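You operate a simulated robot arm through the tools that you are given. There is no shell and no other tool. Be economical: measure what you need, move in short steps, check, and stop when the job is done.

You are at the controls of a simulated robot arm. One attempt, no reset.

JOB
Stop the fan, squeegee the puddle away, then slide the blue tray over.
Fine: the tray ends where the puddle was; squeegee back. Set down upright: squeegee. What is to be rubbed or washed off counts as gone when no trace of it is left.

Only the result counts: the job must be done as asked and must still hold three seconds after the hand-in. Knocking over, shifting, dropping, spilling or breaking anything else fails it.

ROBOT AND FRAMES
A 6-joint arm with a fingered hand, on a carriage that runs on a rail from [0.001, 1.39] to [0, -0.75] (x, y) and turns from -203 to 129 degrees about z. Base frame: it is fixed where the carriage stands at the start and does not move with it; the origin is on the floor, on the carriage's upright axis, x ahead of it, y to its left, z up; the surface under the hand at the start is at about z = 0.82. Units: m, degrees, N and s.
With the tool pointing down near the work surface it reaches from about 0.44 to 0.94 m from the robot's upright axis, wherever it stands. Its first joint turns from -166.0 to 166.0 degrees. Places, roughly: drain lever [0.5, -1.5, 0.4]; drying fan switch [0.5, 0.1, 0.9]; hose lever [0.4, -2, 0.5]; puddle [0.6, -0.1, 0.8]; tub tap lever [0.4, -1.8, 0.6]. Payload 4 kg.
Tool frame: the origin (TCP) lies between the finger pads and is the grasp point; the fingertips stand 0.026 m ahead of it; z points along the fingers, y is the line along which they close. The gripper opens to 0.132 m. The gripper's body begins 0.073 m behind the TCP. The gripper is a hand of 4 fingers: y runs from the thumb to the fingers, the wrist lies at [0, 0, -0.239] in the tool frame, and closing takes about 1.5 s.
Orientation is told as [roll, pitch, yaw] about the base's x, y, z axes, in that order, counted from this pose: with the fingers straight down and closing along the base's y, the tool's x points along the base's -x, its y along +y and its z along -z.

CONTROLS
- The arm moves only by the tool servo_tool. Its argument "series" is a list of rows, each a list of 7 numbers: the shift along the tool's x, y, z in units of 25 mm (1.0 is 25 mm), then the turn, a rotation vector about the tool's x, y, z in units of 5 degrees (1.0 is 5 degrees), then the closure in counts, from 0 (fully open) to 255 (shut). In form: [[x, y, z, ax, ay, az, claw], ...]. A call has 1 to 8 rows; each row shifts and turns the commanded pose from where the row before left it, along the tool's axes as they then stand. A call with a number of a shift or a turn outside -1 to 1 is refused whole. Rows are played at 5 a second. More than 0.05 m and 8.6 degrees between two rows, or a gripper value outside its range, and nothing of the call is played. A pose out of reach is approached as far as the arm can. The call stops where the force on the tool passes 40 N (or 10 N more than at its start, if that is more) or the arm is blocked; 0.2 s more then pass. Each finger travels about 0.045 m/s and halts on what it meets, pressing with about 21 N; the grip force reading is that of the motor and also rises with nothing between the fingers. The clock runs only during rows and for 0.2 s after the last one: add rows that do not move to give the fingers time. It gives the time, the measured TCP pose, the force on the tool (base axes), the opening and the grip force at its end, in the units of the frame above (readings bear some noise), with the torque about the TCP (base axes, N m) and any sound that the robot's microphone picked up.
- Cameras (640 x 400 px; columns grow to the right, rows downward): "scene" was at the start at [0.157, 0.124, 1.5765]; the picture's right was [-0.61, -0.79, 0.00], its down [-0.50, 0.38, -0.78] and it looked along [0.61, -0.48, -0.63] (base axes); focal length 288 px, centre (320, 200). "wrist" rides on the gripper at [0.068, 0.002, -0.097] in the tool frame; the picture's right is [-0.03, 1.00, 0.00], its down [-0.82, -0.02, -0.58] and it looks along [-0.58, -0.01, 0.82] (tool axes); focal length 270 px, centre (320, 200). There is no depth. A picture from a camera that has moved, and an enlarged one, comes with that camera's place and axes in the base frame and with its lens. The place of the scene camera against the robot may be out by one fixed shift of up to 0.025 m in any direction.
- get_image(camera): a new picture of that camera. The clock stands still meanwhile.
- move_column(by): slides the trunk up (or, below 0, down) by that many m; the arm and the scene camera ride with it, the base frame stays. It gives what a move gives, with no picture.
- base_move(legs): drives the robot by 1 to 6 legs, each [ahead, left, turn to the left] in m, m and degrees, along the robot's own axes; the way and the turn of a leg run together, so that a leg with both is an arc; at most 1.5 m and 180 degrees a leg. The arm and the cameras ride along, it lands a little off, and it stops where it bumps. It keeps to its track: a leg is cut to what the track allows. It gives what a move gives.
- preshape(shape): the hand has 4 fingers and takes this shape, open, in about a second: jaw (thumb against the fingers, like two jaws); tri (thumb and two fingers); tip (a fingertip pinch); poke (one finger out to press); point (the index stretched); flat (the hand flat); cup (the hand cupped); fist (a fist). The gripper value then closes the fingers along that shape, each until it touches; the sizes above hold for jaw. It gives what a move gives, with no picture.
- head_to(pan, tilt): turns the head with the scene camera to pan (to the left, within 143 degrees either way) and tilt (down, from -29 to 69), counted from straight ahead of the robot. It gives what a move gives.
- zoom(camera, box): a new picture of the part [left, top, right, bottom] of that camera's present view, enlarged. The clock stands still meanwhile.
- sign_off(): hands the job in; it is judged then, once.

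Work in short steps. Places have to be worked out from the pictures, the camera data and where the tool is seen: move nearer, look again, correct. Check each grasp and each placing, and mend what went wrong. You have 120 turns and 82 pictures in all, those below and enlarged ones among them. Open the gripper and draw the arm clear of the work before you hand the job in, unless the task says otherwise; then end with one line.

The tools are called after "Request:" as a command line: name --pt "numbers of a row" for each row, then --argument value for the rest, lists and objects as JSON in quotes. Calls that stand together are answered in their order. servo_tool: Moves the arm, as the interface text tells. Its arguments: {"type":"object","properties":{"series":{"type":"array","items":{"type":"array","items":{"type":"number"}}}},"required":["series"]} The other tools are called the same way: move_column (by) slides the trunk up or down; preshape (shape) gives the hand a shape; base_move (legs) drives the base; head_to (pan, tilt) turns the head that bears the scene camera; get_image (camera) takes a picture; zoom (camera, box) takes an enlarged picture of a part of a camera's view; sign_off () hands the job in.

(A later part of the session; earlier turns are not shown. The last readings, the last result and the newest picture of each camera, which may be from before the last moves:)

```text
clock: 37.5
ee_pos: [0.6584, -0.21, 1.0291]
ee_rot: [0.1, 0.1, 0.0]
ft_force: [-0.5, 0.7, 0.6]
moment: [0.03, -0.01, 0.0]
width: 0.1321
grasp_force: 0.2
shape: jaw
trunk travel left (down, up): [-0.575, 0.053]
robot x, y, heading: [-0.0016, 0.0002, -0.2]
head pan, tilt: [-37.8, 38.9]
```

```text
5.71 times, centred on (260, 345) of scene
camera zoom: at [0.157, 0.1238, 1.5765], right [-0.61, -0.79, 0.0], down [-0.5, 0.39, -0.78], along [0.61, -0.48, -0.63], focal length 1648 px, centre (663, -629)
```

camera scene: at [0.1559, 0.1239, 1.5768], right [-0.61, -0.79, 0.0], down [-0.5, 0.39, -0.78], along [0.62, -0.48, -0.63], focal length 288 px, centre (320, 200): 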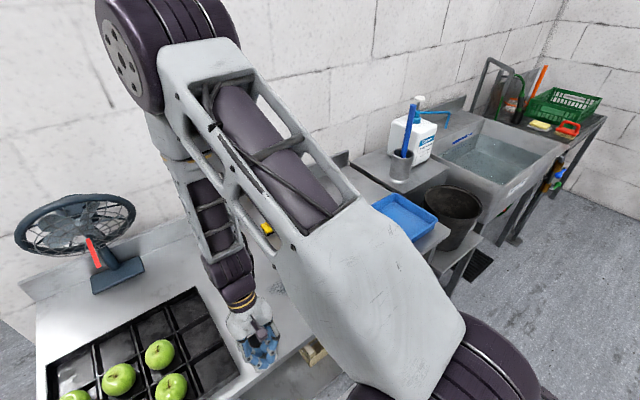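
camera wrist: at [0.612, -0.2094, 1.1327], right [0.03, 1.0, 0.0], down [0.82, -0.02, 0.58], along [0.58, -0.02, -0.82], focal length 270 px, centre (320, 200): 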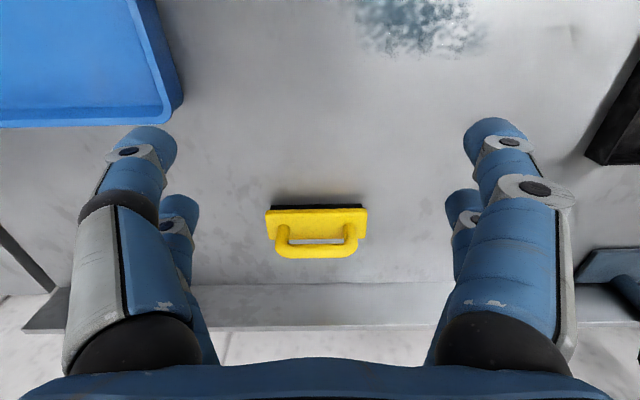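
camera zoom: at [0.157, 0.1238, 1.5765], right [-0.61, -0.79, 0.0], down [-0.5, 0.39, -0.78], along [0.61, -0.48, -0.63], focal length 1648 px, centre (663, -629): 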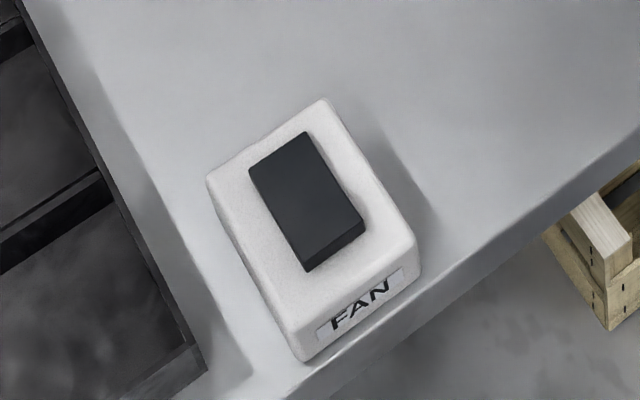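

The ribbon now hangs straight down, so the fan is off. Next I'll move over the squeegee and yaw the hand 90° so the jaws close across its handle bar.

Request:
servo_tool --pt "-1 0 0 0 0 -1 0" --pt "0 1 0 0 0 -1 0" --pt "0 0 0 0 0 -1 0" --pt "0 0 0 0 0 -1 0" --pt "0 0 0 0 0 -1 0" --pt "0 0 0 0 0 -1 0" --pt "0 0 0 0 0 -1 0" --pt "0 0 0 0 0 -1 0"

Request:
servo_tool --pt "0 0 0 0 0 -1 0" --pt "0 0 0 0 0 -1 0" --pt "0 0 0 0 0 -1 0" --pt "0 0 0 0 0 -1 0" --pt "0 0 0 0 0 -1 0" --pt "0 0 0 0 0 -1 0" --pt "0 0 0 0 0 -1 0" --pt "0 0 0 0 0 -1 0"

Request:
servo_tool --pt "0 0 0 0 0 -1 0" --pt "0 -1 0 0 0 -1 0" --pt "0 -1 0 0 0 0 0" --pt "0 -1 0 0 0 0 0" --pt "0 -1 0 0 0 0 0" --pt "0 -1 0 0 0 0 0" --pt "0 -0.5 0 0 0 0 0" --pt "0 0 0 0 0 0 0"

Request:
get_image --camera "wrist"

Request:
get_image --camera "scene"

```text
clock: 39.3
ee_pos: [0.6817, -0.1865, 1.0279]
ee_rot: [0.0, 0.1, 40.0]
ft_force: [0.3, 0.1, -0.2]
moment: [-0.02, -0.01, -0.01]
width: 0.1321
grasp_force: 0.1
shape: jaw
trunk travel left (down, up): [-0.575, 0.053]
robot x, y, heading: [0.0007, -0.0002, 0.0]
head pan, tilt: [-37.8, 38.9]
```

```text
clock: 41.1
ee_pos: [0.6856, -0.1267, 1.0201]
ee_rot: [-0.6, 4.4, 78.0]
ft_force: [0.2, 0.5, -0.9]
moment: [0.0, 0.01, 0.02]
width: 0.1321
grasp_force: 0.0
shape: jaw
out of reach, approached as far as the arm can: row 5, 6, 7, 8
trunk travel left (down, up): [-0.575, 0.053]
robot x, y, heading: [-0.0008, -0.0009, -0.1]
head pan, tilt: [-37.8, 38.9]
```

```text
clock: 42.9
ee_pos: [0.8024, -0.0681, 0.9955]
ee_rot: [-0.7, 6.8, 86.7]
ft_force: [-0.5, -0.3, -0.1]
moment: [-0.04, -0.01, -0.02]
width: 0.132
grasp_force: 0.1
shape: jaw
out of reach, approached as far as the arm can: row 1, 2, 4, 5, 6, 7
trunk travel left (down, up): [-0.575, 0.053]
robot x, y, heading: [-0.0006, 0.0042, 0.2]
head pan, tilt: [-37.8, 38.9]
```

```text
47 pictures are left
camera wrist: at [0.7959, -0.1242, 1.0997], right [-1.0, 0.08, -0.01], down [0.07, 0.88, 0.48], along [0.05, 0.47, -0.88], focal length 270 px, centre (320, 200)
```

wrist: 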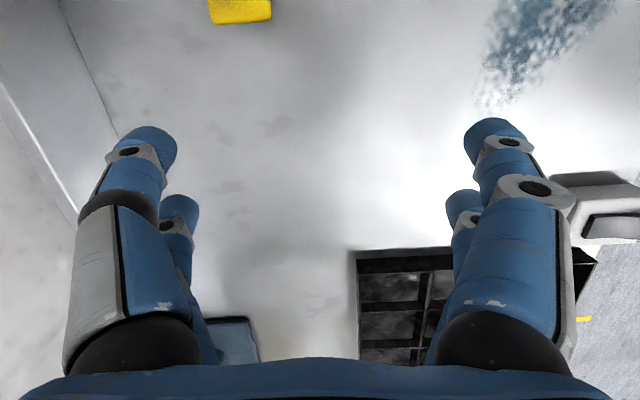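

```text
46 pictures are left
camera scene: at [0.157, 0.1238, 1.5765], right [-0.61, -0.79, 0.0], down [-0.5, 0.39, -0.78], along [0.61, -0.48, -0.63], focal length 288 px, centre (320, 200)
```

scene: 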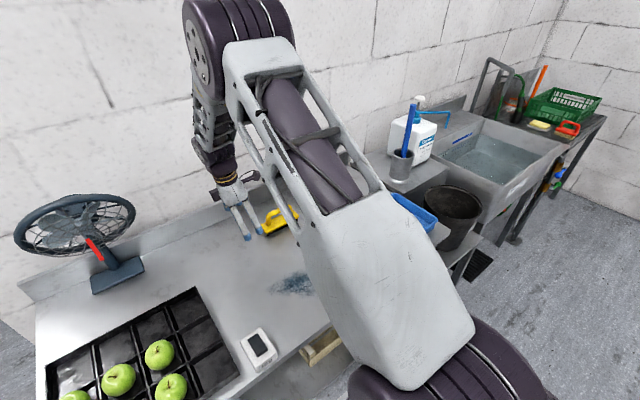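

The wrist hits a joint limit near yaw +87°, so I'll turn the other way to yaw −90°.

Request:
servo_tool --pt "0 1 0 0 0 1 0" --pt "0 1 0 0 0 1 0" --pt "0 0 0 0 0 1 0" --pt "0 0 0 0 0 1 0" --pt "0 0 0 0 0 1 0" --pt "0 0 0 0 0 1 0" --pt "0 0 0 0 0 1 0" --pt "0 0 0 0 0 1 0"

Request:
servo_tool --pt "0 0 0 0 0 1 0" --pt "0 0 0 0 0 1 0" --pt "0 0 0 0 0 1 0" --pt "0 0 0 0 0 1 0" --pt "0 0 0 0 0 1 0" --pt "0 0 0 0 0 1 0" --pt "0 0 0 0 0 1 0" --pt "0 0 0 0 0 1 0"

```text
clock: 44.7
ee_pos: [0.7529, -0.063, 0.9927]
ee_rot: [-4.5, 4.5, 46.8]
ft_force: [0.0, 0.5, -0.4]
moment: [-0.03, 0.0, -0.02]
width: 0.132
grasp_force: 0.0
shape: jaw
trunk travel left (down, up): [-0.575, 0.053]
robot x, y, heading: [-0.0015, 0.0011, 0.1]
head pan, tilt: [-37.8, 38.9]
```

```text
clock: 46.5
ee_pos: [0.7526, -0.0641, 0.9947]
ee_rot: [-6.2, 0.6, 7.0]
ft_force: [-1.2, 0.3, -0.8]
moment: [-0.02, 0.02, -0.01]
width: 0.132
grasp_force: 0.1
shape: jaw
trunk travel left (down, up): [-0.575, 0.053]
robot x, y, heading: [0.0009, 0.0019, 0.1]
head pan, tilt: [-37.8, 38.9]
```

Remove the −6° roll, lift a bit and continue to yaw −90°.

Request:
servo_tool --pt "0 0 -0.5 -1 0 0 0" --pt "0 0 -0.5 -0.24 0 0 0" --pt "0 0 0 0 0 1 0" --pt "0 0 0 0 0 1 0" --pt "0 0 0 0 0 1 0" --pt "0 0 0 0 0 1 0" --pt "0 0 0 0 0 1 0" --pt "0 0 0 0 0 1 0"

Request:
servo_tool --pt "0 0 0 0 0 1 0" --pt "0 0 0 0 0 1 0" --pt "0 0 0 0 0 1 0" --pt "0 0 0 0 0 1 0" --pt "0 0 0 0 0 1 0" --pt "0 0 0 0 0 1 0" --pt "0 0 0 0 0 1 0" --pt "0 0 0 0 0 1 0"

Request:
servo_tool --pt "0 0 0 0 0 1 0" --pt "0 0 0 0 0 1 0" --pt "0 0 0 0 0 1 0" --pt "0 0 0 0 0 1 0" --pt "0 0 0 0 0 1 0" --pt "0 0 0 0 0 0.4 0" --pt "0 0 0 0 0 0 0"

```text
clock: 48.3
ee_pos: [0.7532, -0.0625, 1.0196]
ee_rot: [-0.3, 0.6, -23.0]
ft_force: [-0.2, -0.2, -0.2]
moment: [-0.02, -0.03, -0.01]
width: 0.1321
grasp_force: 0.1
shape: jaw
trunk travel left (down, up): [-0.575, 0.053]
robot x, y, heading: [-0.0035, -0.0006, -0.4]
head pan, tilt: [-37.8, 38.9]
```

```text
clock: 50.1
ee_pos: [0.7525, -0.0626, 1.0188]
ee_rot: [-0.6, 0.2, -63.1]
ft_force: [-0.3, -0.3, 0.3]
moment: [-0.01, 0.03, 0.0]
width: 0.1318
grasp_force: 0.1
shape: jaw
trunk travel left (down, up): [-0.575, 0.053]
robot x, y, heading: [0.0019, 0.0021, -0.1]
head pan, tilt: [-37.8, 38.9]
```

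```text
clock: 51.7
ee_pos: [0.7524, -0.0616, 1.0191]
ee_rot: [-0.6, -0.1, -89.9]
ft_force: [-0.1, 0.4, 0.5]
moment: [0.02, -0.02, -0.02]
width: 0.1319
grasp_force: 0.1
shape: jaw
trunk travel left (down, up): [-0.575, 0.053]
robot x, y, heading: [0.0019, -0.0024, 0.1]
head pan, tilt: [-37.8, 38.9]
```

Yaw −90° works (tool x = base +y, tool y = base +x). Move over the squeegee.

Request:
servo_tool --pt "-1 0.7 0 0 0 0 0" --pt "-1 0.7 0 0 0 0 0" --pt "-1 0.7 0 0 0 0 0" --pt "-1 0.7 0 0 0 0 0" --pt "-1 0.7 0 0 0 0 0" --pt "-0.7 0.7 0 0 0 0 0" --pt "0 0 0 0 0 0 0"

Request:
get_image --camera "wrist"

Request:
get_image --camera "scene"

```text
clock: 53.3
ee_pos: [0.8569, -0.2045, 1.019]
ee_rot: [-0.6, 0.0, -89.9]
ft_force: [-0.4, 0.0, -0.3]
moment: [0.01, 0.01, -0.01]
width: 0.132
grasp_force: 0.0
shape: jaw
trunk travel left (down, up): [-0.575, 0.053]
robot x, y, heading: [-0.0014, -0.002, -0.3]
head pan, tilt: [-37.8, 38.9]
```

```text
45 pictures are left
camera wrist: at [0.86, -0.1358, 1.1153], right [1.0, -0.02, -0.01], down [-0.01, -0.82, 0.58], along [-0.02, -0.58, -0.82], focal length 270 px, centre (320, 200)
```

wrist: 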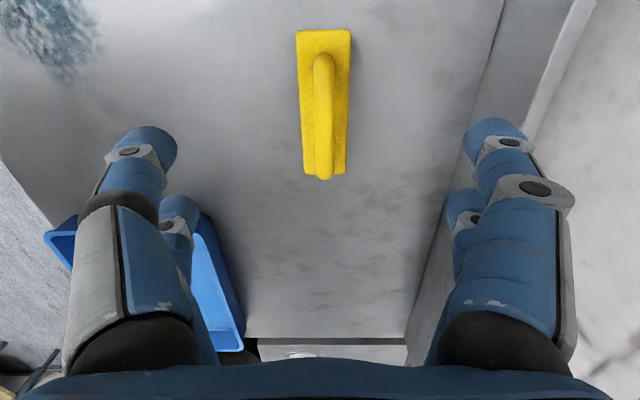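

```text
44 pictures are left
camera scene: at [0.157, 0.1238, 1.5765], right [-0.61, -0.79, 0.0], down [-0.5, 0.39, -0.78], along [0.61, -0.48, -0.63], focal length 288 px, centre (320, 200)
```

scene: 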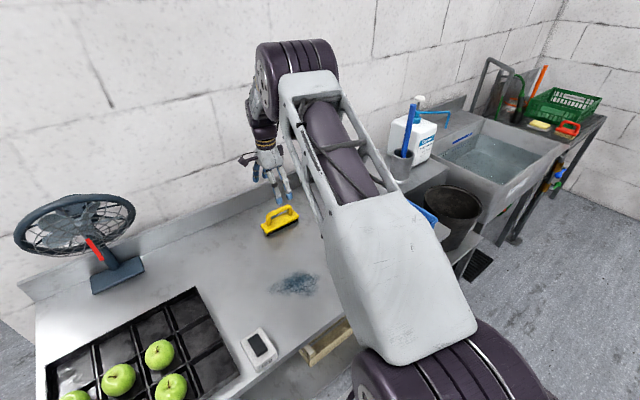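

Squeegee: plate 0.045×0.137 m centred about [0.859, −0.22], with the bar at z≈0.885. I'll centre and descend around the bar.

Request:
servo_tool --pt "-0.5 0.08 0 0 0 0 0" --pt "0 0 1 0 0 0 0" --pt "0 0 1 0 0 0 0" --pt "0 0 1 0 0 0 0" --pt "0 0 1 0 0 0 0" --pt "0 0 1 0 0 0 0" --pt "0 0 0 0 0 0 0"

Request:
get_image --camera "wrist"

Request:
zoom --camera "scene" --box '[230, 150, 330, 250]'

```text
clock: 54.9
ee_pos: [0.858, -0.2174, 0.8936]
ee_rot: [-0.6, -0.1, -89.9]
ft_force: [-0.5, 0.5, 0.4]
moment: [-0.01, -0.02, -0.01]
width: 0.1318
grasp_force: 0.1
shape: jaw
trunk travel left (down, up): [-0.575, 0.053]
robot x, y, heading: [0.0008, 0.0002, -0.2]
head pan, tilt: [-37.8, 38.9]
```

```text
43 pictures are left
camera wrist: at [0.8606, -0.1485, 0.991], right [1.0, -0.02, -0.01], down [-0.01, -0.82, 0.58], along [-0.02, -0.58, -0.82], focal length 270 px, centre (320, 200)
```

wrist: 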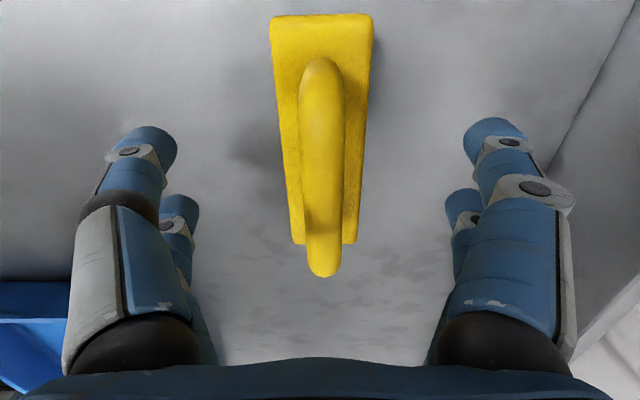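

```text
4.00 times, centred on (280, 200) of scene
camera zoom: at [0.157, 0.1238, 1.5765], right [-0.61, -0.79, 0.0], down [-0.5, 0.39, -0.78], along [0.61, -0.48, -0.63], focal length 1154 px, centre (480, 200)
```

zoom: 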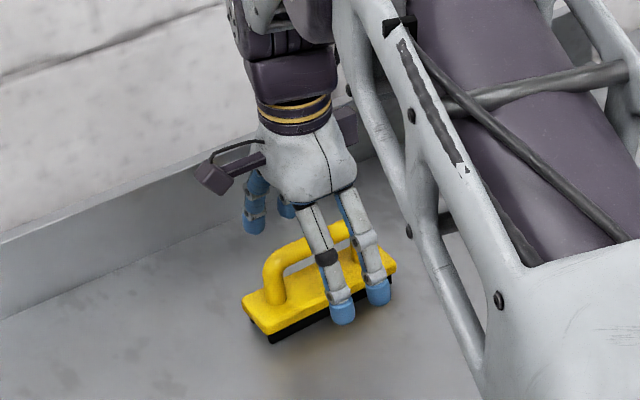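

Fingers straddle the bar nicely. Lower 6 mm more and close.

Request:
servo_tool --pt "0 0 0.24 0 0 0 0" --pt "0 0 0 0 0 0 255" --pt "0 0 0 0 0 0 255" --pt "0 0 0 0 0 0 255" --pt "0 0 0 0 0 0 255" --pt "0 0 0 0 0 0 255" --pt "0 0 0 0 0 0 255" --pt "0 0 0 0 0 0 255"

Request:
servo_tool --pt "0 0 0 0 0 0 255" --pt "0 0 0 0 0 0 255"

Request:
get_image --camera "wrist"

```text
clock: 56.7
ee_pos: [0.8589, -0.2168, 0.8888]
ee_rot: [-0.6, -0.1, -90.0]
ft_force: [0.8, 0.0, 0.7]
moment: [0.01, 0.0, -0.03]
width: 0.0001
grasp_force: 0.0
shape: jaw
trunk travel left (down, up): [-0.575, 0.053]
robot x, y, heading: [-0.0002, -0.0014, -0.1]
head pan, tilt: [-37.8, 38.9]
```

```text
clock: 57.3
ee_pos: [0.8584, -0.217, 0.8885]
ee_rot: [-0.6, -0.1, -89.8]
ft_force: [0.4, 0.0, 0.1]
moment: [-0.03, 0.0, -0.02]
width: 0.0
grasp_force: 21.1
shape: jaw
trunk travel left (down, up): [-0.575, 0.053]
robot x, y, heading: [-0.0023, 0.002, -0.2]
head pan, tilt: [-37.8, 38.9]
```

```text
41 pictures are left
camera wrist: at [0.861, -0.1486, 0.9852], right [1.0, -0.02, -0.01], down [-0.01, -0.82, 0.58], along [-0.02, -0.58, -0.82], focal length 270 px, centre (320, 200)
```

wrist: 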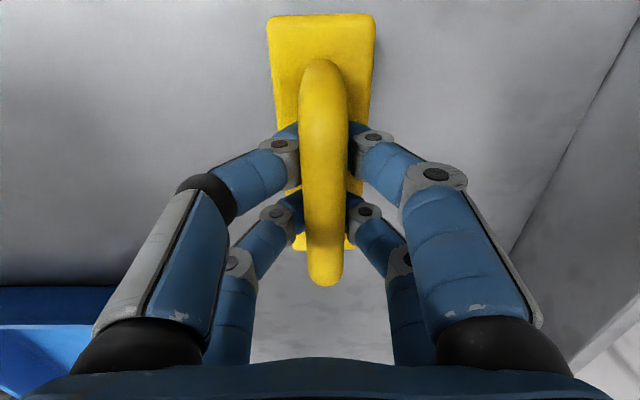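

Width is 0: the fingers met under the bar, so the bar is higher than I judged. Open, raise 14 mm and close again.

Request:
servo_tool --pt "0 0 0 0 0 0 100" --pt "0 0 0 0 0 0 100" --pt "0 0 0 0 0 0 100" --pt "0 0 0 0 0 0 100" --pt "0 0 0 0 0 0 100" --pt "0 0 -0.28 0 0 0 100" --pt "0 0 -0.28 0 0 0 100" --pt "0 0 0 0 0 0 100"

Request:
servo_tool --pt "0 0 0 0 0 0 255" --pt "0 0 0 0 0 0 255" --pt "0 0 0 0 0 0 255" --pt "0 0 0 0 0 0 255" --pt "0 0 0 0 0 0 255" --pt "0 0 0 0 0 0 255" --pt "0 0 0 0 0 0 255"

Request:
get_image --camera "wrist"

```text
clock: 59.1
ee_pos: [0.8585, -0.2179, 0.9016]
ee_rot: [-0.7, -0.1, -89.9]
ft_force: [0.0, 0.1, 0.3]
moment: [0.01, 0.0, 0.02]
width: 0.0801
grasp_force: 0.1
shape: jaw
trunk travel left (down, up): [-0.575, 0.053]
robot x, y, heading: [0.0002, 0.0011, -0.0]
head pan, tilt: [-37.8, 38.9]
```

```text
clock: 60.7
ee_pos: [0.8593, -0.2148, 0.9023]
ee_rot: [-0.6, -0.1, -89.9]
ft_force: [0.1, 0.2, -1.7]
moment: [0.01, -0.02, -0.03]
width: 0.0017
grasp_force: 21.1
shape: jaw
trunk travel left (down, up): [-0.575, 0.053]
robot x, y, heading: [-0.0015, -0.0003, 0.0]
head pan, tilt: [-37.8, 38.9]
```

```text
40 pictures are left
camera wrist: at [0.8612, -0.1479, 0.9987], right [1.0, -0.02, -0.01], down [-0.01, -0.82, 0.58], along [-0.02, -0.58, -0.82], focal length 270 px, centre (320, 200)
```

wrist: 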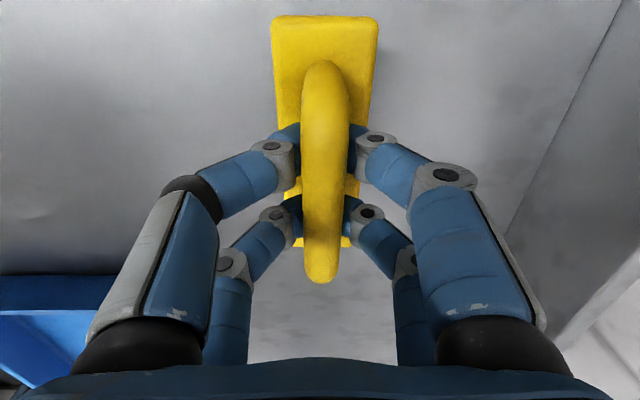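

The bar hangs in the cage above the finger pads (1.7 N weight, width≈0). I'll set it back down, open, go about 15 mm higher than this and regrip on the bar itself.

Request:
servo_tool --pt "0 0 0.3 0 0 0 255" --pt "0 0 0.3 0 0 0 255" --pt "0 0 0 0 0 0 100" --pt "0 0 0 0 0 0 100" --pt "0 0 0 0 0 0 100" --pt "0 0 0 0 0 0 100" --pt "0 0 0 0 0 0 100" --pt "0 0 -0.6 0 0 0 100"

Request:
servo_tool --pt "0 0 -0.6 0 0 0 100" --pt "0 0 0 0 0 0 100"

Request:
get_image --camera "wrist"

Request:
zoom --camera "scene" --box '[230, 150, 330, 250]'

```text
clock: 62.5
ee_pos: [0.8578, -0.2177, 0.9009]
ee_rot: [-0.6, 0.0, -89.9]
ft_force: [0.0, 0.3, -1.2]
moment: [0.01, 0.0, -0.03]
width: 0.08
grasp_force: 0.1
shape: jaw
trunk travel left (down, up): [-0.575, 0.053]
robot x, y, heading: [-0.0013, 0.0003, -0.0]
head pan, tilt: [-37.8, 38.9]
```

```text
clock: 63.1
ee_pos: [0.8599, -0.2163, 0.9167]
ee_rot: [-0.6, 0.0, -89.9]
ft_force: [0.3, 0.6, -0.1]
moment: [-0.02, 0.04, 0.0]
width: 0.0799
grasp_force: 0.1
shape: jaw
trunk travel left (down, up): [-0.575, 0.053]
robot x, y, heading: [0.0004, -0.0009, 0.1]
head pan, tilt: [-37.8, 38.9]
```

```text
39 pictures are left
camera wrist: at [0.8614, -0.1477, 1.0141], right [1.0, -0.02, -0.01], down [-0.01, -0.82, 0.58], along [-0.02, -0.58, -0.82], focal length 270 px, centre (320, 200)
```

wrist: 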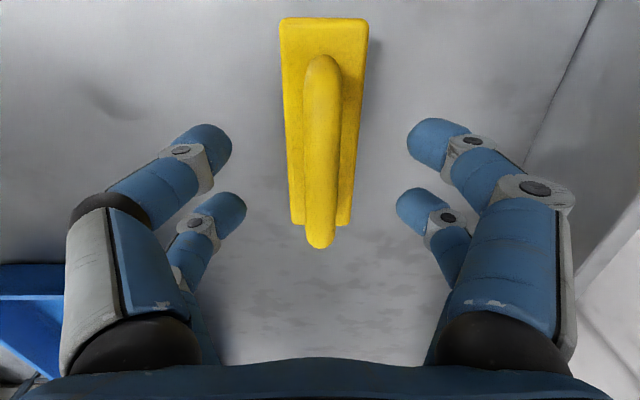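

```text
4.00 times, centred on (280, 200) of scene
camera zoom: at [0.157, 0.1238, 1.5765], right [-0.61, -0.79, 0.0], down [-0.5, 0.39, -0.78], along [0.61, -0.48, -0.63], focal length 1154 px, centre (480, 200)
```

zoom: 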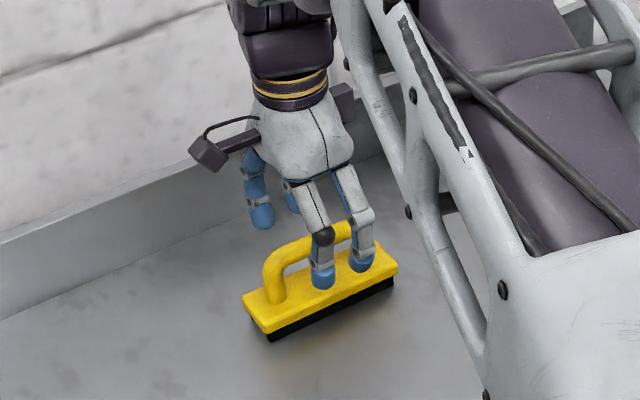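

Squeegee stands upright. Try closing at this height (TCP z 0.917).

Request:
servo_tool --pt "0 0 0 0 0 0 255" --pt "0 0 0 0 0 0 255" --pt "0 0 0 0 0 0 255" --pt "0 0 0 0 0 0 255" --pt "0 0 0 0 0 0 255" --pt "0 0 0 0 0 0 255"

Request:
get_image --camera "wrist"

Request:
zoom --camera "scene" --box '[230, 150, 330, 250]'

```text
clock: 64.5
ee_pos: [0.8596, -0.2172, 0.9178]
ee_rot: [-0.6, -0.1, -90.0]
ft_force: [0.2, -1.0, 4.0]
moment: [0.02, -0.03, -0.04]
width: 0.0082
grasp_force: 20.2
shape: jaw
trunk travel left (down, up): [-0.575, 0.053]
robot x, y, heading: [0.0037, -0.0047, 0.4]
head pan, tilt: [-37.8, 38.9]
```

```text
37 pictures are left
camera wrist: at [0.8614, -0.1477, 1.0145], right [1.0, -0.02, -0.01], down [-0.01, -0.82, 0.58], along [-0.02, -0.58, -0.82], focal length 270 px, centre (320, 200)
```

wrist: 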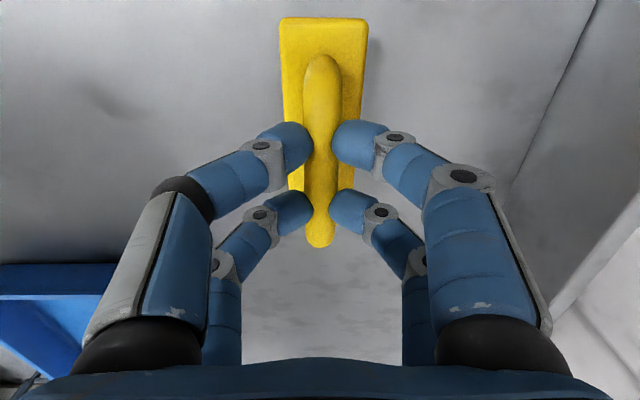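

```text
4.00 times, centred on (280, 200) of scene
camera zoom: at [0.1568, 0.1239, 1.5765], right [-0.61, -0.79, 0.0], down [-0.5, 0.39, -0.78], along [0.61, -0.48, -0.63], focal length 1154 px, centre (480, 200)
```

zoom: 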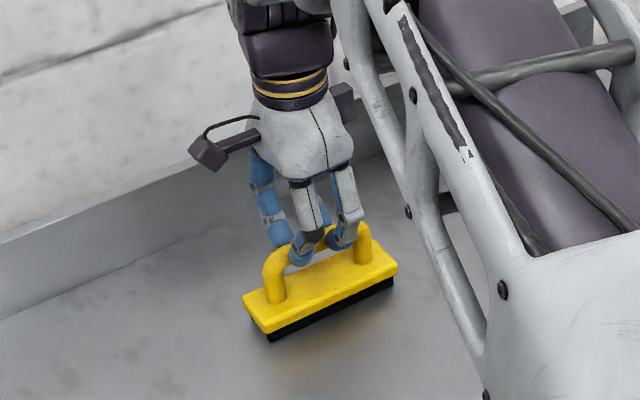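

Now the tips pinch the bar's upper half (width 8 mm, pushing down). About 7 mm lower should be centred: reopen slightly, lower, close.

Request:
servo_tool --pt "0 0 0 0 0 0 170" --pt "0 0 0 0 0 0 170" --pt "0 0 0.28 0 0 0 170" --pt "0 0 0 0 0 0 255" --pt "0 0 0 0 0 0 255" --pt "0 0 0 0 0 0 255" --pt "0 0 0 0 0 0 255"

Request:
get_image --camera "wrist"

```text
clock: 66.1
ee_pos: [0.8596, -0.2157, 0.9083]
ee_rot: [-0.7, -0.1, -89.9]
ft_force: [-0.6, 0.1, 0.2]
moment: [-0.01, -0.03, -0.01]
width: 0.0125
grasp_force: 21.1
shape: jaw
trunk travel left (down, up): [-0.575, 0.053]
robot x, y, heading: [-0.0007, -0.0035, -0.2]
head pan, tilt: [-37.8, 38.9]
```

```text
35 pictures are left
camera wrist: at [0.8615, -0.1474, 1.0062], right [1.0, -0.02, -0.01], down [-0.01, -0.82, 0.58], along [-0.02, -0.58, -0.82], focal length 270 px, centre (320, 200)
```

wrist: 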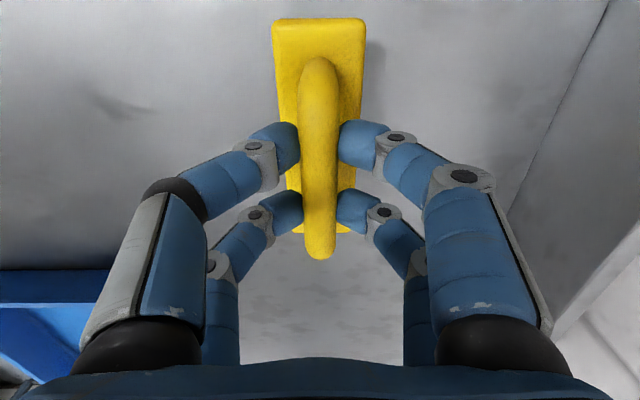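

Firm grip now (12.5 mm on the bar), rest height TCP z 0.908. The puddle spans about x 0.55–0.66, y −0.19…−0.04. Lift and carry to x≈0.73, y≈−0.15.

Request:
servo_tool --pt "0 0 -1 0 0 0 255" --pt "0 0 -1 0 0 0 255" --pt "0.65 -1 0 0 0 0 255" --pt "0.65 -1 0 0 0 0 255" --pt "0.65 -1 0 0 0 0 255" --pt "0.65 -1 0 0 0 0 255" --pt "0 -1 0 0 0 0 255" --pt "0 0 0 0 0 0 255"

Request:
get_image --camera "scene"

Request:
get_image --camera "wrist"

```text
clock: 67.9
ee_pos: [0.732, -0.1533, 0.9632]
ee_rot: [-0.6, 0.0, -89.9]
ft_force: [-0.1, -0.2, -1.5]
moment: [-0.01, 0.02, 0.01]
width: 0.0122
grasp_force: 21.0
shape: jaw
trunk travel left (down, up): [-0.575, 0.053]
robot x, y, heading: [0.0004, -0.0005, 0.1]
head pan, tilt: [-37.8, 38.9]
```

```text
34 pictures are left
camera scene: at [0.157, 0.1238, 1.5765], right [-0.61, -0.79, 0.0], down [-0.5, 0.39, -0.78], along [0.61, -0.48, -0.63], focal length 288 px, centre (320, 200)
```

scene: 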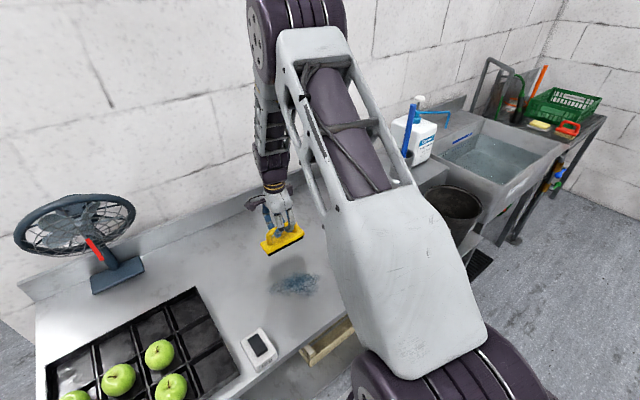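

```text
33 pictures are left
camera wrist: at [0.7349, -0.0837, 1.0592], right [1.0, -0.02, -0.01], down [-0.01, -0.82, 0.58], along [-0.02, -0.58, -0.82], focal length 270 px, centre (320, 200)
```

wrist: 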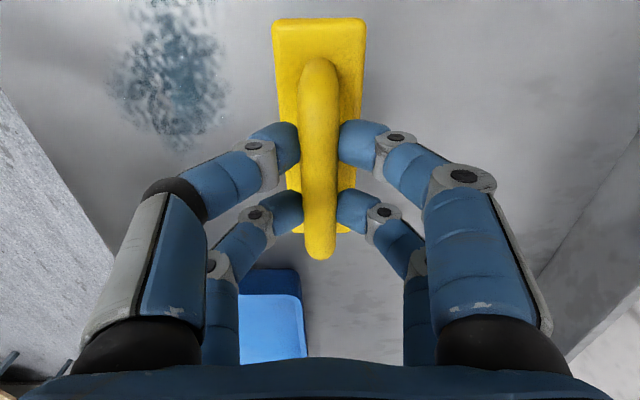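

Squeegee is held level. Lower it to contact here.

Request:
servo_tool --pt "0 0 1 0 0 0 255" --pt "0 0 1 0 0 0 255" --pt "0 0 0.2 0 0 0 255" --pt "0 0 0.1 0 0 0 255" --pt "0 0 0.08 0 0 0 255" --pt "0 0 0 0 0 0 255"

```text
clock: 69.3
ee_pos: [0.7336, -0.1531, 0.9006]
ee_rot: [-0.7, -0.1, -89.9]
ft_force: [0.8, 0.7, -0.9]
moment: [0.02, 0.0, 0.01]
width: 0.0081
grasp_force: 21.6
shape: jaw
trunk travel left (down, up): [-0.575, 0.053]
robot x, y, heading: [-0.0009, 0.001, -0.1]
head pan, tilt: [-37.8, 38.9]
```

No upward load and the width shrank: the bar slid up in the grip. I'll regrip slightly above the bar's centre, so the pads push it down during the wipe.

Request:
servo_tool --pt "0 0 0 0 0 0 170" --pt "0 0 0 0 0 0 170" --pt "0 0 -0.56 0 0 0 170" --pt "0 0 0 0 0 0 255" --pt "0 0 0 0 0 0 255" --pt "0 0 0 0 0 0 255" --pt "0 0 0 0 0 0 255"

Request:
get_image --camera "wrist"

```text
clock: 70.9
ee_pos: [0.733, -0.151, 0.9144]
ee_rot: [-0.6, 0.0, -89.9]
ft_force: [-1.2, -0.4, 2.4]
moment: [0.07, 0.07, 0.05]
width: 0.012
grasp_force: 20.9
shape: jaw
trunk travel left (down, up): [-0.575, 0.053]
robot x, y, heading: [-0.0006, 0.0006, -0.1]
head pan, tilt: [-37.8, 38.9]
```

```text
32 pictures are left
camera wrist: at [0.7355, -0.0835, 1.0119], right [1.0, -0.02, -0.01], down [-0.01, -0.82, 0.58], along [-0.02, -0.58, -0.82], focal length 270 px, centre (320, 200)
```

wrist: 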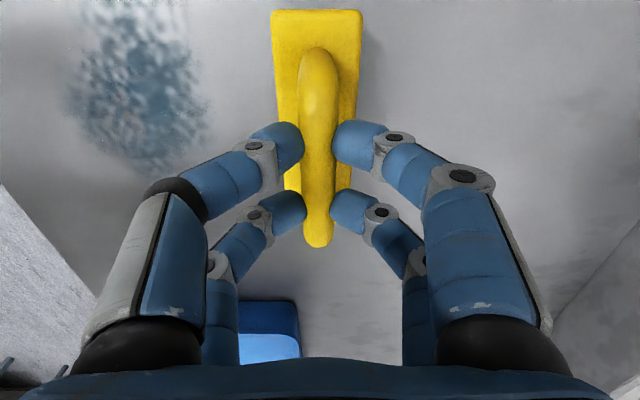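

It now presses with about 4 N. First stroke towards the robot.

Request:
servo_tool --pt "0 -1 0.04 0 0 0 255" --pt "0 -1 0 0 0 0 255" --pt "0 -1 0 0 0 0 255" --pt "0 -1 0 0 0 0 255" --pt "0 -1 0 0 0 0 255" --pt "0 -1 0 0 0 0 255" --pt "0 -1 0 0 0 0 255" --pt "0 -1 0 0 0 0 255"

Request:
get_image --camera "wrist"

Request:
zoom --camera "scene" --box '[230, 210, 370, 330]'

```text
clock: 72.7
ee_pos: [0.5326, -0.1514, 0.9161]
ee_rot: [-0.6, -0.1, -90.0]
ft_force: [0.9, -0.5, 5.1]
moment: [-0.01, -0.13, 0.03]
width: 0.0113
grasp_force: 21.0
shape: jaw
trunk travel left (down, up): [-0.575, 0.053]
robot x, y, heading: [-0.0028, -0.0035, 0.0]
head pan, tilt: [-37.8, 38.9]
```

```text
31 pictures are left
camera wrist: at [0.5357, -0.0831, 1.0126], right [1.0, -0.02, -0.01], down [-0.01, -0.82, 0.58], along [-0.02, -0.58, -0.82], focal length 270 px, centre (320, 200)
```

wrist: 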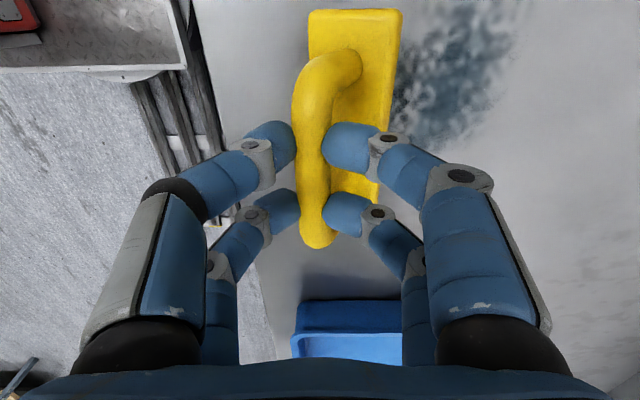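

```text
3.33 times, centred on (300, 270) of scene
camera zoom: at [0.1571, 0.1239, 1.5765], right [-0.61, -0.79, 0.0], down [-0.5, 0.39, -0.78], along [0.61, -0.48, -0.63], focal length 961 px, centre (387, -33)
```

zoom: 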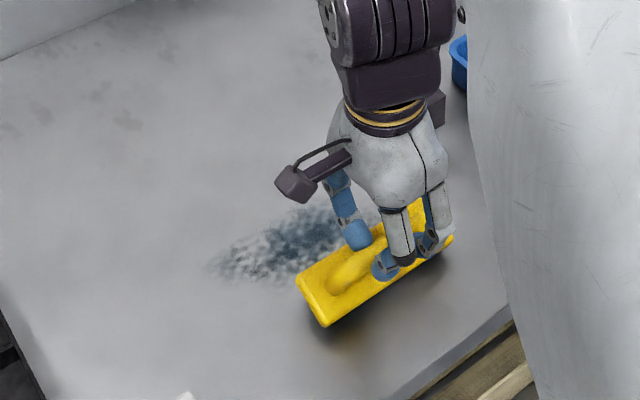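

The squeegee rolled about the bar in the pinch, so the stroke was on its edge. I'll open a little to let it settle on its base, lower so the fingers close under the bar, and press on the plate with the fingertips instead.

Request:
servo_tool --pt "0 0 0 0 0 0 200" --pt "0 0 0 0 0 0 180" --pt "0 0 0 0 0 0 160" --pt "0 0 0 0 0 0 140" --pt "0 0 0 0 0 0 140" --pt "0 0 0 0 0 0 140"

Request:
get_image --camera "wrist"

Request:
zoom --camera "scene" --box '[230, 210, 370, 330]'

```text
clock: 74.1
ee_pos: [0.5335, -0.1516, 0.9163]
ee_rot: [-0.6, -0.1, -89.9]
ft_force: [0.9, -0.3, -1.1]
moment: [0.0, -0.01, 0.01]
width: 0.059
grasp_force: 0.0
shape: jaw
trunk travel left (down, up): [-0.575, 0.053]
robot x, y, heading: [-0.0004, -0.0013, -0.1]
head pan, tilt: [-37.8, 38.9]
```

```text
29 pictures are left
camera wrist: at [0.5359, -0.0831, 1.0125], right [1.0, -0.02, -0.01], down [-0.01, -0.82, 0.58], along [-0.02, -0.58, -0.82], focal length 270 px, centre (320, 200)
```

wrist: 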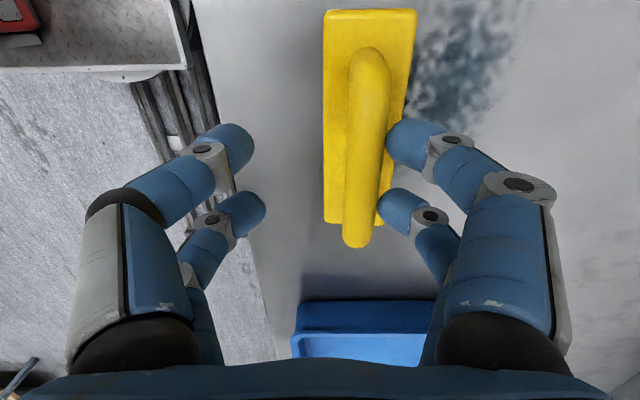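

```text
3.33 times, centred on (300, 270) of scene
camera zoom: at [0.157, 0.1238, 1.5765], right [-0.61, -0.79, 0.0], down [-0.5, 0.39, -0.78], along [0.61, -0.48, -0.63], focal length 961 px, centre (387, -33)
```

zoom: 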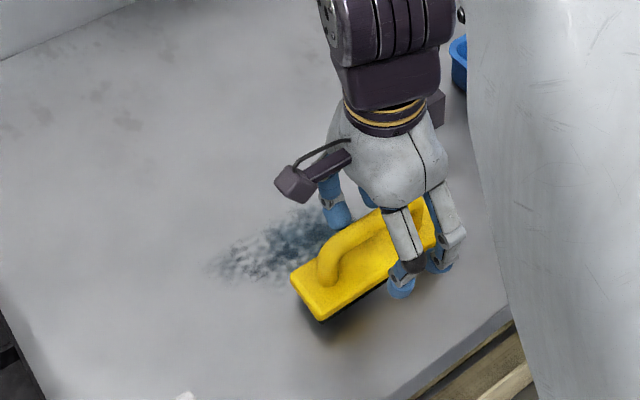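

It settled upright at bar x≈0.557. Centre the hand, lower around the bar and close beneath it.

Request:
servo_tool --pt "0 0.92 0 0 0 0 120" --pt "0 0 0 0 0 0 120" --pt "0 0 0.6 0 0 0 120" --pt "0 0 0.6 0 0 0 120" --pt "0 0 0 0 0 0 120"

Request:
servo_tool --pt "0 0 0 0 0 0 255" --pt "0 0 0 0 0 0 255" --pt "0 0 0 0 0 0 255" --pt "0 0 0 0 0 0 255" --pt "0 0 0 0 0 0 255" --pt "0 0 0 0 0 0 255" --pt "0 0 0 0 0 0 255"

Request:
servo_tool --pt "0 0 0.1 0 0 0 255" --pt "0 0 0.1 0 0 0 255" --pt "0 0 0.1 0 0 0 255" --pt "0 0 0 0 0 0 255"

Request:
get_image --camera "wrist"

```text
clock: 75.3
ee_pos: [0.5568, -0.1524, 0.8852]
ee_rot: [-0.6, -0.1, -89.9]
ft_force: [0.8, -0.4, 0.0]
moment: [-0.01, -0.02, -0.03]
width: 0.0693
grasp_force: 0.0
shape: jaw
trunk travel left (down, up): [-0.575, 0.053]
robot x, y, heading: [0.0015, -0.0038, -0.1]
head pan, tilt: [-37.8, 38.9]
```

```text
clock: 76.9
ee_pos: [0.5561, -0.1514, 0.8842]
ee_rot: [-0.6, -0.1, -89.8]
ft_force: [0.6, 0.3, -0.2]
moment: [0.0, -0.01, 0.01]
width: 0.0
grasp_force: 20.9
shape: jaw
trunk travel left (down, up): [-0.575, 0.053]
robot x, y, heading: [0.0015, 0.0016, 0.1]
head pan, tilt: [-37.8, 38.9]
```

```text
clock: 77.9
ee_pos: [0.557, -0.1517, 0.8776]
ee_rot: [-0.6, -0.1, -89.9]
ft_force: [-0.3, 0.1, 3.9]
moment: [0.08, -0.04, -0.01]
width: 0.0
grasp_force: 21.4
shape: jaw
trunk travel left (down, up): [-0.575, 0.053]
robot x, y, heading: [-0.0031, 0.0005, 0.0]
head pan, tilt: [-37.8, 38.9]
```

```text
27 pictures are left
camera wrist: at [0.5583, -0.0829, 0.9754], right [1.0, -0.02, -0.01], down [-0.01, -0.82, 0.58], along [-0.02, -0.58, -0.82], focal length 270 px, centre (320, 200)
```

wrist: 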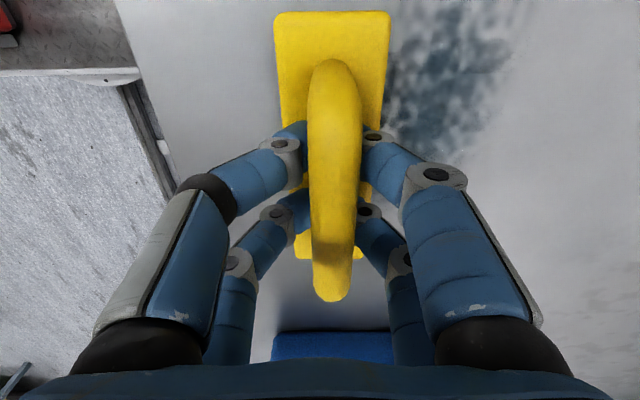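

The fingertips now press on the plate (3.9 N). Press slightly more and stroke outward (+x) more slowly.

Request:
servo_tool --pt "0 0 0.06 0 0 0 255" --pt "0 0.5 0 0 0 0 255" --pt "0 0.7 0 0 0 0 255" --pt "0 0.7 0 0 0 0 255" --pt "0 0.7 0 0 0 0 255" --pt "0 0.7 0 0 0 0 255" --pt "0 0.7 0 0 0 0 255" --pt "0 0.7 0 0 0 0 255"

Request:
get_image --camera "wrist"

Request:
zoom --camera "scene" --box '[230, 210, 370, 330]'

```text
clock: 79.7
ee_pos: [0.6734, -0.1527, 0.875]
ee_rot: [-0.6, -0.2, -89.8]
ft_force: [0.0, -0.1, -1.2]
moment: [0.01, -0.01, 0.01]
width: 0.0
grasp_force: 21.1
shape: jaw
trunk travel left (down, up): [-0.575, 0.053]
robot x, y, heading: [0.0039, -0.0025, 0.3]
head pan, tilt: [-37.8, 38.9]
```

```text
26 pictures are left
camera wrist: at [0.6755, -0.0837, 0.972], right [1.0, -0.02, -0.01], down [-0.01, -0.82, 0.58], along [-0.02, -0.58, -0.82], focal length 270 px, centre (320, 200)
```

wrist: 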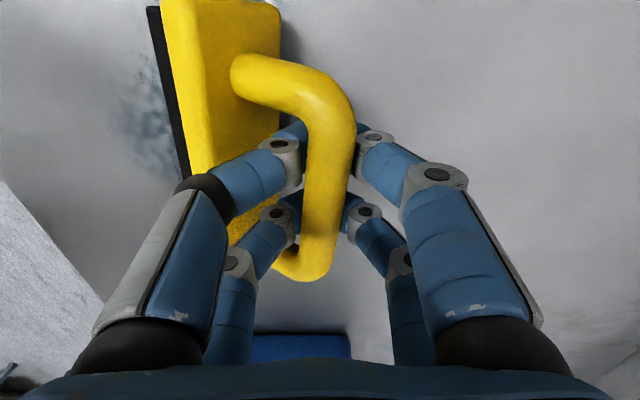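

```text
3.33 times, centred on (300, 270) of scene
camera zoom: at [0.1569, 0.1238, 1.5765], right [-0.61, -0.79, 0.0], down [-0.5, 0.39, -0.78], along [0.61, -0.48, -0.63], focal length 961 px, centre (387, -33)
```

zoom: 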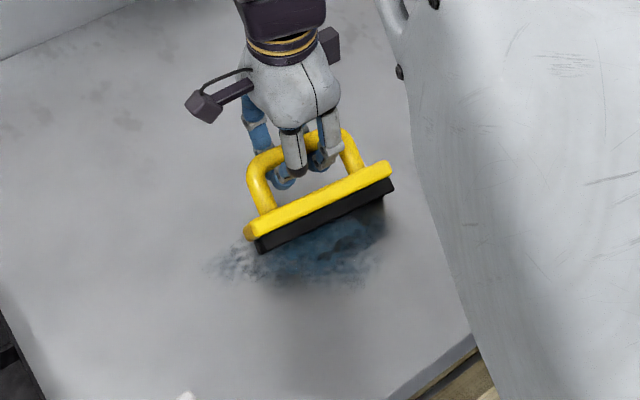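

The x-stroke tips it over the bar again. I'll lift so it hangs upright from the bar, and then wipe along the bar's direction (y), where it can't tip.

Request:
servo_tool --pt "0 0 -0.5 0 0 0 255" --pt "0 0 -0.5 0 0 0 255" --pt "0 0 -0.5 0 0 0 255" --pt "0 0 -0.5 0 0 0 255" --pt "0 0 -0.5 0 0 0 255" --pt "0 0 0 0 0 0 255" --pt "0 0 0 0 0 0 255"

Request:
get_image --camera "wrist"

Request:
zoom --camera "scene" --box '[230, 210, 370, 330]'

```text
clock: 81.3
ee_pos: [0.6745, -0.1536, 0.9377]
ee_rot: [-0.5, -0.1, -89.9]
ft_force: [0.2, 0.2, -1.6]
moment: [-0.01, -0.01, -0.02]
width: 0.0
grasp_force: 21.3
shape: jaw
trunk travel left (down, up): [-0.575, 0.053]
robot x, y, heading: [0.0026, -0.0021, 0.0]
head pan, tilt: [-37.8, 38.9]
```

```text
24 pictures are left
camera wrist: at [0.6764, -0.085, 1.0347], right [1.0, -0.02, -0.01], down [-0.01, -0.82, 0.58], along [-0.02, -0.58, -0.82], focal length 270 px, centre (320, 200)
```

wrist: 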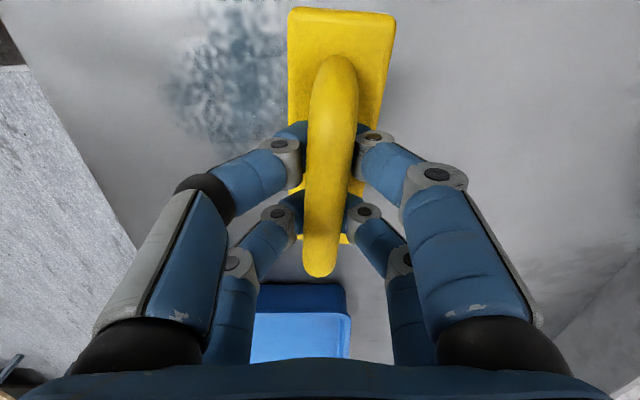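

```text
3.33 times, centred on (300, 270) of scene
camera zoom: at [0.1571, 0.1238, 1.5765], right [-0.61, -0.79, 0.0], down [-0.5, 0.39, -0.78], along [0.61, -0.48, -0.63], focal length 961 px, centre (387, -33)
```

zoom: 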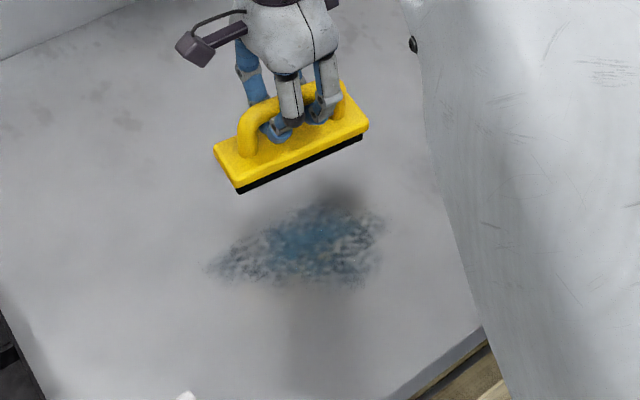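

It hangs upright and the puddle is still mostly there. Set it down at x≈0.65, y≈−0.195, then regrip on the bar.

Request:
servo_tool --pt "-0.8 -0.5 0 0 0 0 255" --pt "-0.8 -0.5 0 0 0 0 255" --pt "0 0 0 0 0 0 255" --pt "0 0 0.6 0 0 0 255" --pt "0 0 0.6 0 0 0 255" --pt "0 0 0.5 0 0 0 255" --pt "0 0 0.2 0 0 0 255" --pt "0 0 0 0 0 0 255"

Request:
servo_tool --pt "0 0 0 0 0 0 130" --pt "0 0 0 0 0 0 130" --pt "0 0 0 0 0 0 130" --pt "0 0 0 0 0 0 130" --pt "0 0 -0.5 0 0 0 130" --pt "0 0 -0.5 0 0 0 130" --pt "0 0 0 0 0 0 130"

Request:
get_image --camera "wrist"

```text
clock: 83.1
ee_pos: [0.6483, -0.1942, 0.8899]
ee_rot: [-0.5, -0.2, -89.8]
ft_force: [0.5, -0.1, -0.1]
moment: [-0.01, -0.04, 0.01]
width: 0.0001
grasp_force: 20.6
shape: jaw
trunk travel left (down, up): [-0.575, 0.053]
robot x, y, heading: [0.0023, -0.0004, 0.1]
head pan, tilt: [-37.8, 38.9]
```

```text
clock: 84.7
ee_pos: [0.6492, -0.1927, 0.917]
ee_rot: [-0.6, -0.1, -89.9]
ft_force: [0.4, 0.5, 0.8]
moment: [0.0, -0.05, -0.03]
width: 0.0643
grasp_force: 0.1
shape: jaw
trunk travel left (down, up): [-0.575, 0.053]
robot x, y, heading: [-0.0004, -0.0025, 0.2]
head pan, tilt: [-37.8, 38.9]
```

```text
22 pictures are left
camera wrist: at [0.6509, -0.1235, 1.0124], right [1.0, -0.02, -0.01], down [-0.01, -0.82, 0.58], along [-0.02, -0.58, -0.82], focal length 270 px, centre (320, 200)
```

wrist: 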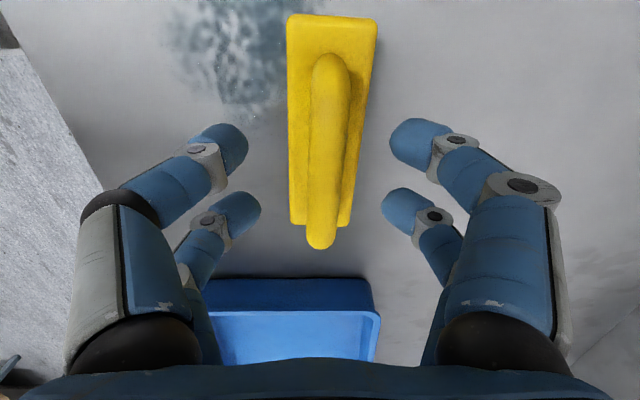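

Upright at x≈0.653. Pinch the bar just above centre, then stroke along +y.

Request:
servo_tool --pt "0 0.12 0.14 0 0 0 130" --pt "0 0 0 0 0 0 255" --pt "0 0 0 0 0 0 255" --pt "0 0 0 0 0 0 255" --pt "0 0 0 0 0 0 255" --pt "0 0 0 0 0 0 255" --pt "0 0 0 0 0 0 255" --pt "0 0 0 0 0 0 255"

Request:
servo_tool --pt "0.5 0 0 0 0 0 255" --pt "0.8 0 0 0 0 0 255" --pt "0.8 0 0 0 0 0 255" --pt "0.8 0 0 0 0 0 255" --pt "0.8 0 0 0 0 0 255" --pt "0.8 0 0 0 0 0 255" --pt "0.8 0 0 0 0 0 255" --pt "0.8 0 0 0 0 0 255"

Request:
zoom --camera "scene" --box '[230, 210, 370, 330]'

```text
clock: 86.5
ee_pos: [0.6513, -0.1923, 0.912]
ee_rot: [-0.6, -0.1, -89.8]
ft_force: [-0.1, -0.9, -0.2]
moment: [0.02, -0.03, 0.02]
width: 0.0119
grasp_force: 20.7
shape: jaw
trunk travel left (down, up): [-0.575, 0.053]
robot x, y, heading: [0.0003, -0.0025, -0.1]
head pan, tilt: [-37.8, 38.9]
```

```text
clock: 88.3
ee_pos: [0.6504, -0.0408, 0.9124]
ee_rot: [-0.6, -0.1, -89.9]
ft_force: [-0.3, -0.3, 0.2]
moment: [0.0, -0.04, -0.02]
width: 0.0117
grasp_force: 21.2
shape: jaw
trunk travel left (down, up): [-0.575, 0.053]
robot x, y, heading: [0.0027, 0.0015, -0.2]
head pan, tilt: [-37.8, 38.9]
```

```text
3.33 times, centred on (300, 270) of scene
camera zoom: at [0.1571, 0.1236, 1.5765], right [-0.61, -0.79, 0.0], down [-0.5, 0.39, -0.78], along [0.61, -0.48, -0.63], focal length 961 px, centre (387, -33)
```

zoom: 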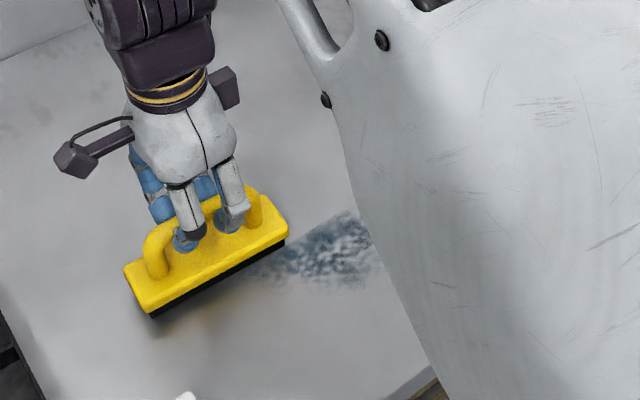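

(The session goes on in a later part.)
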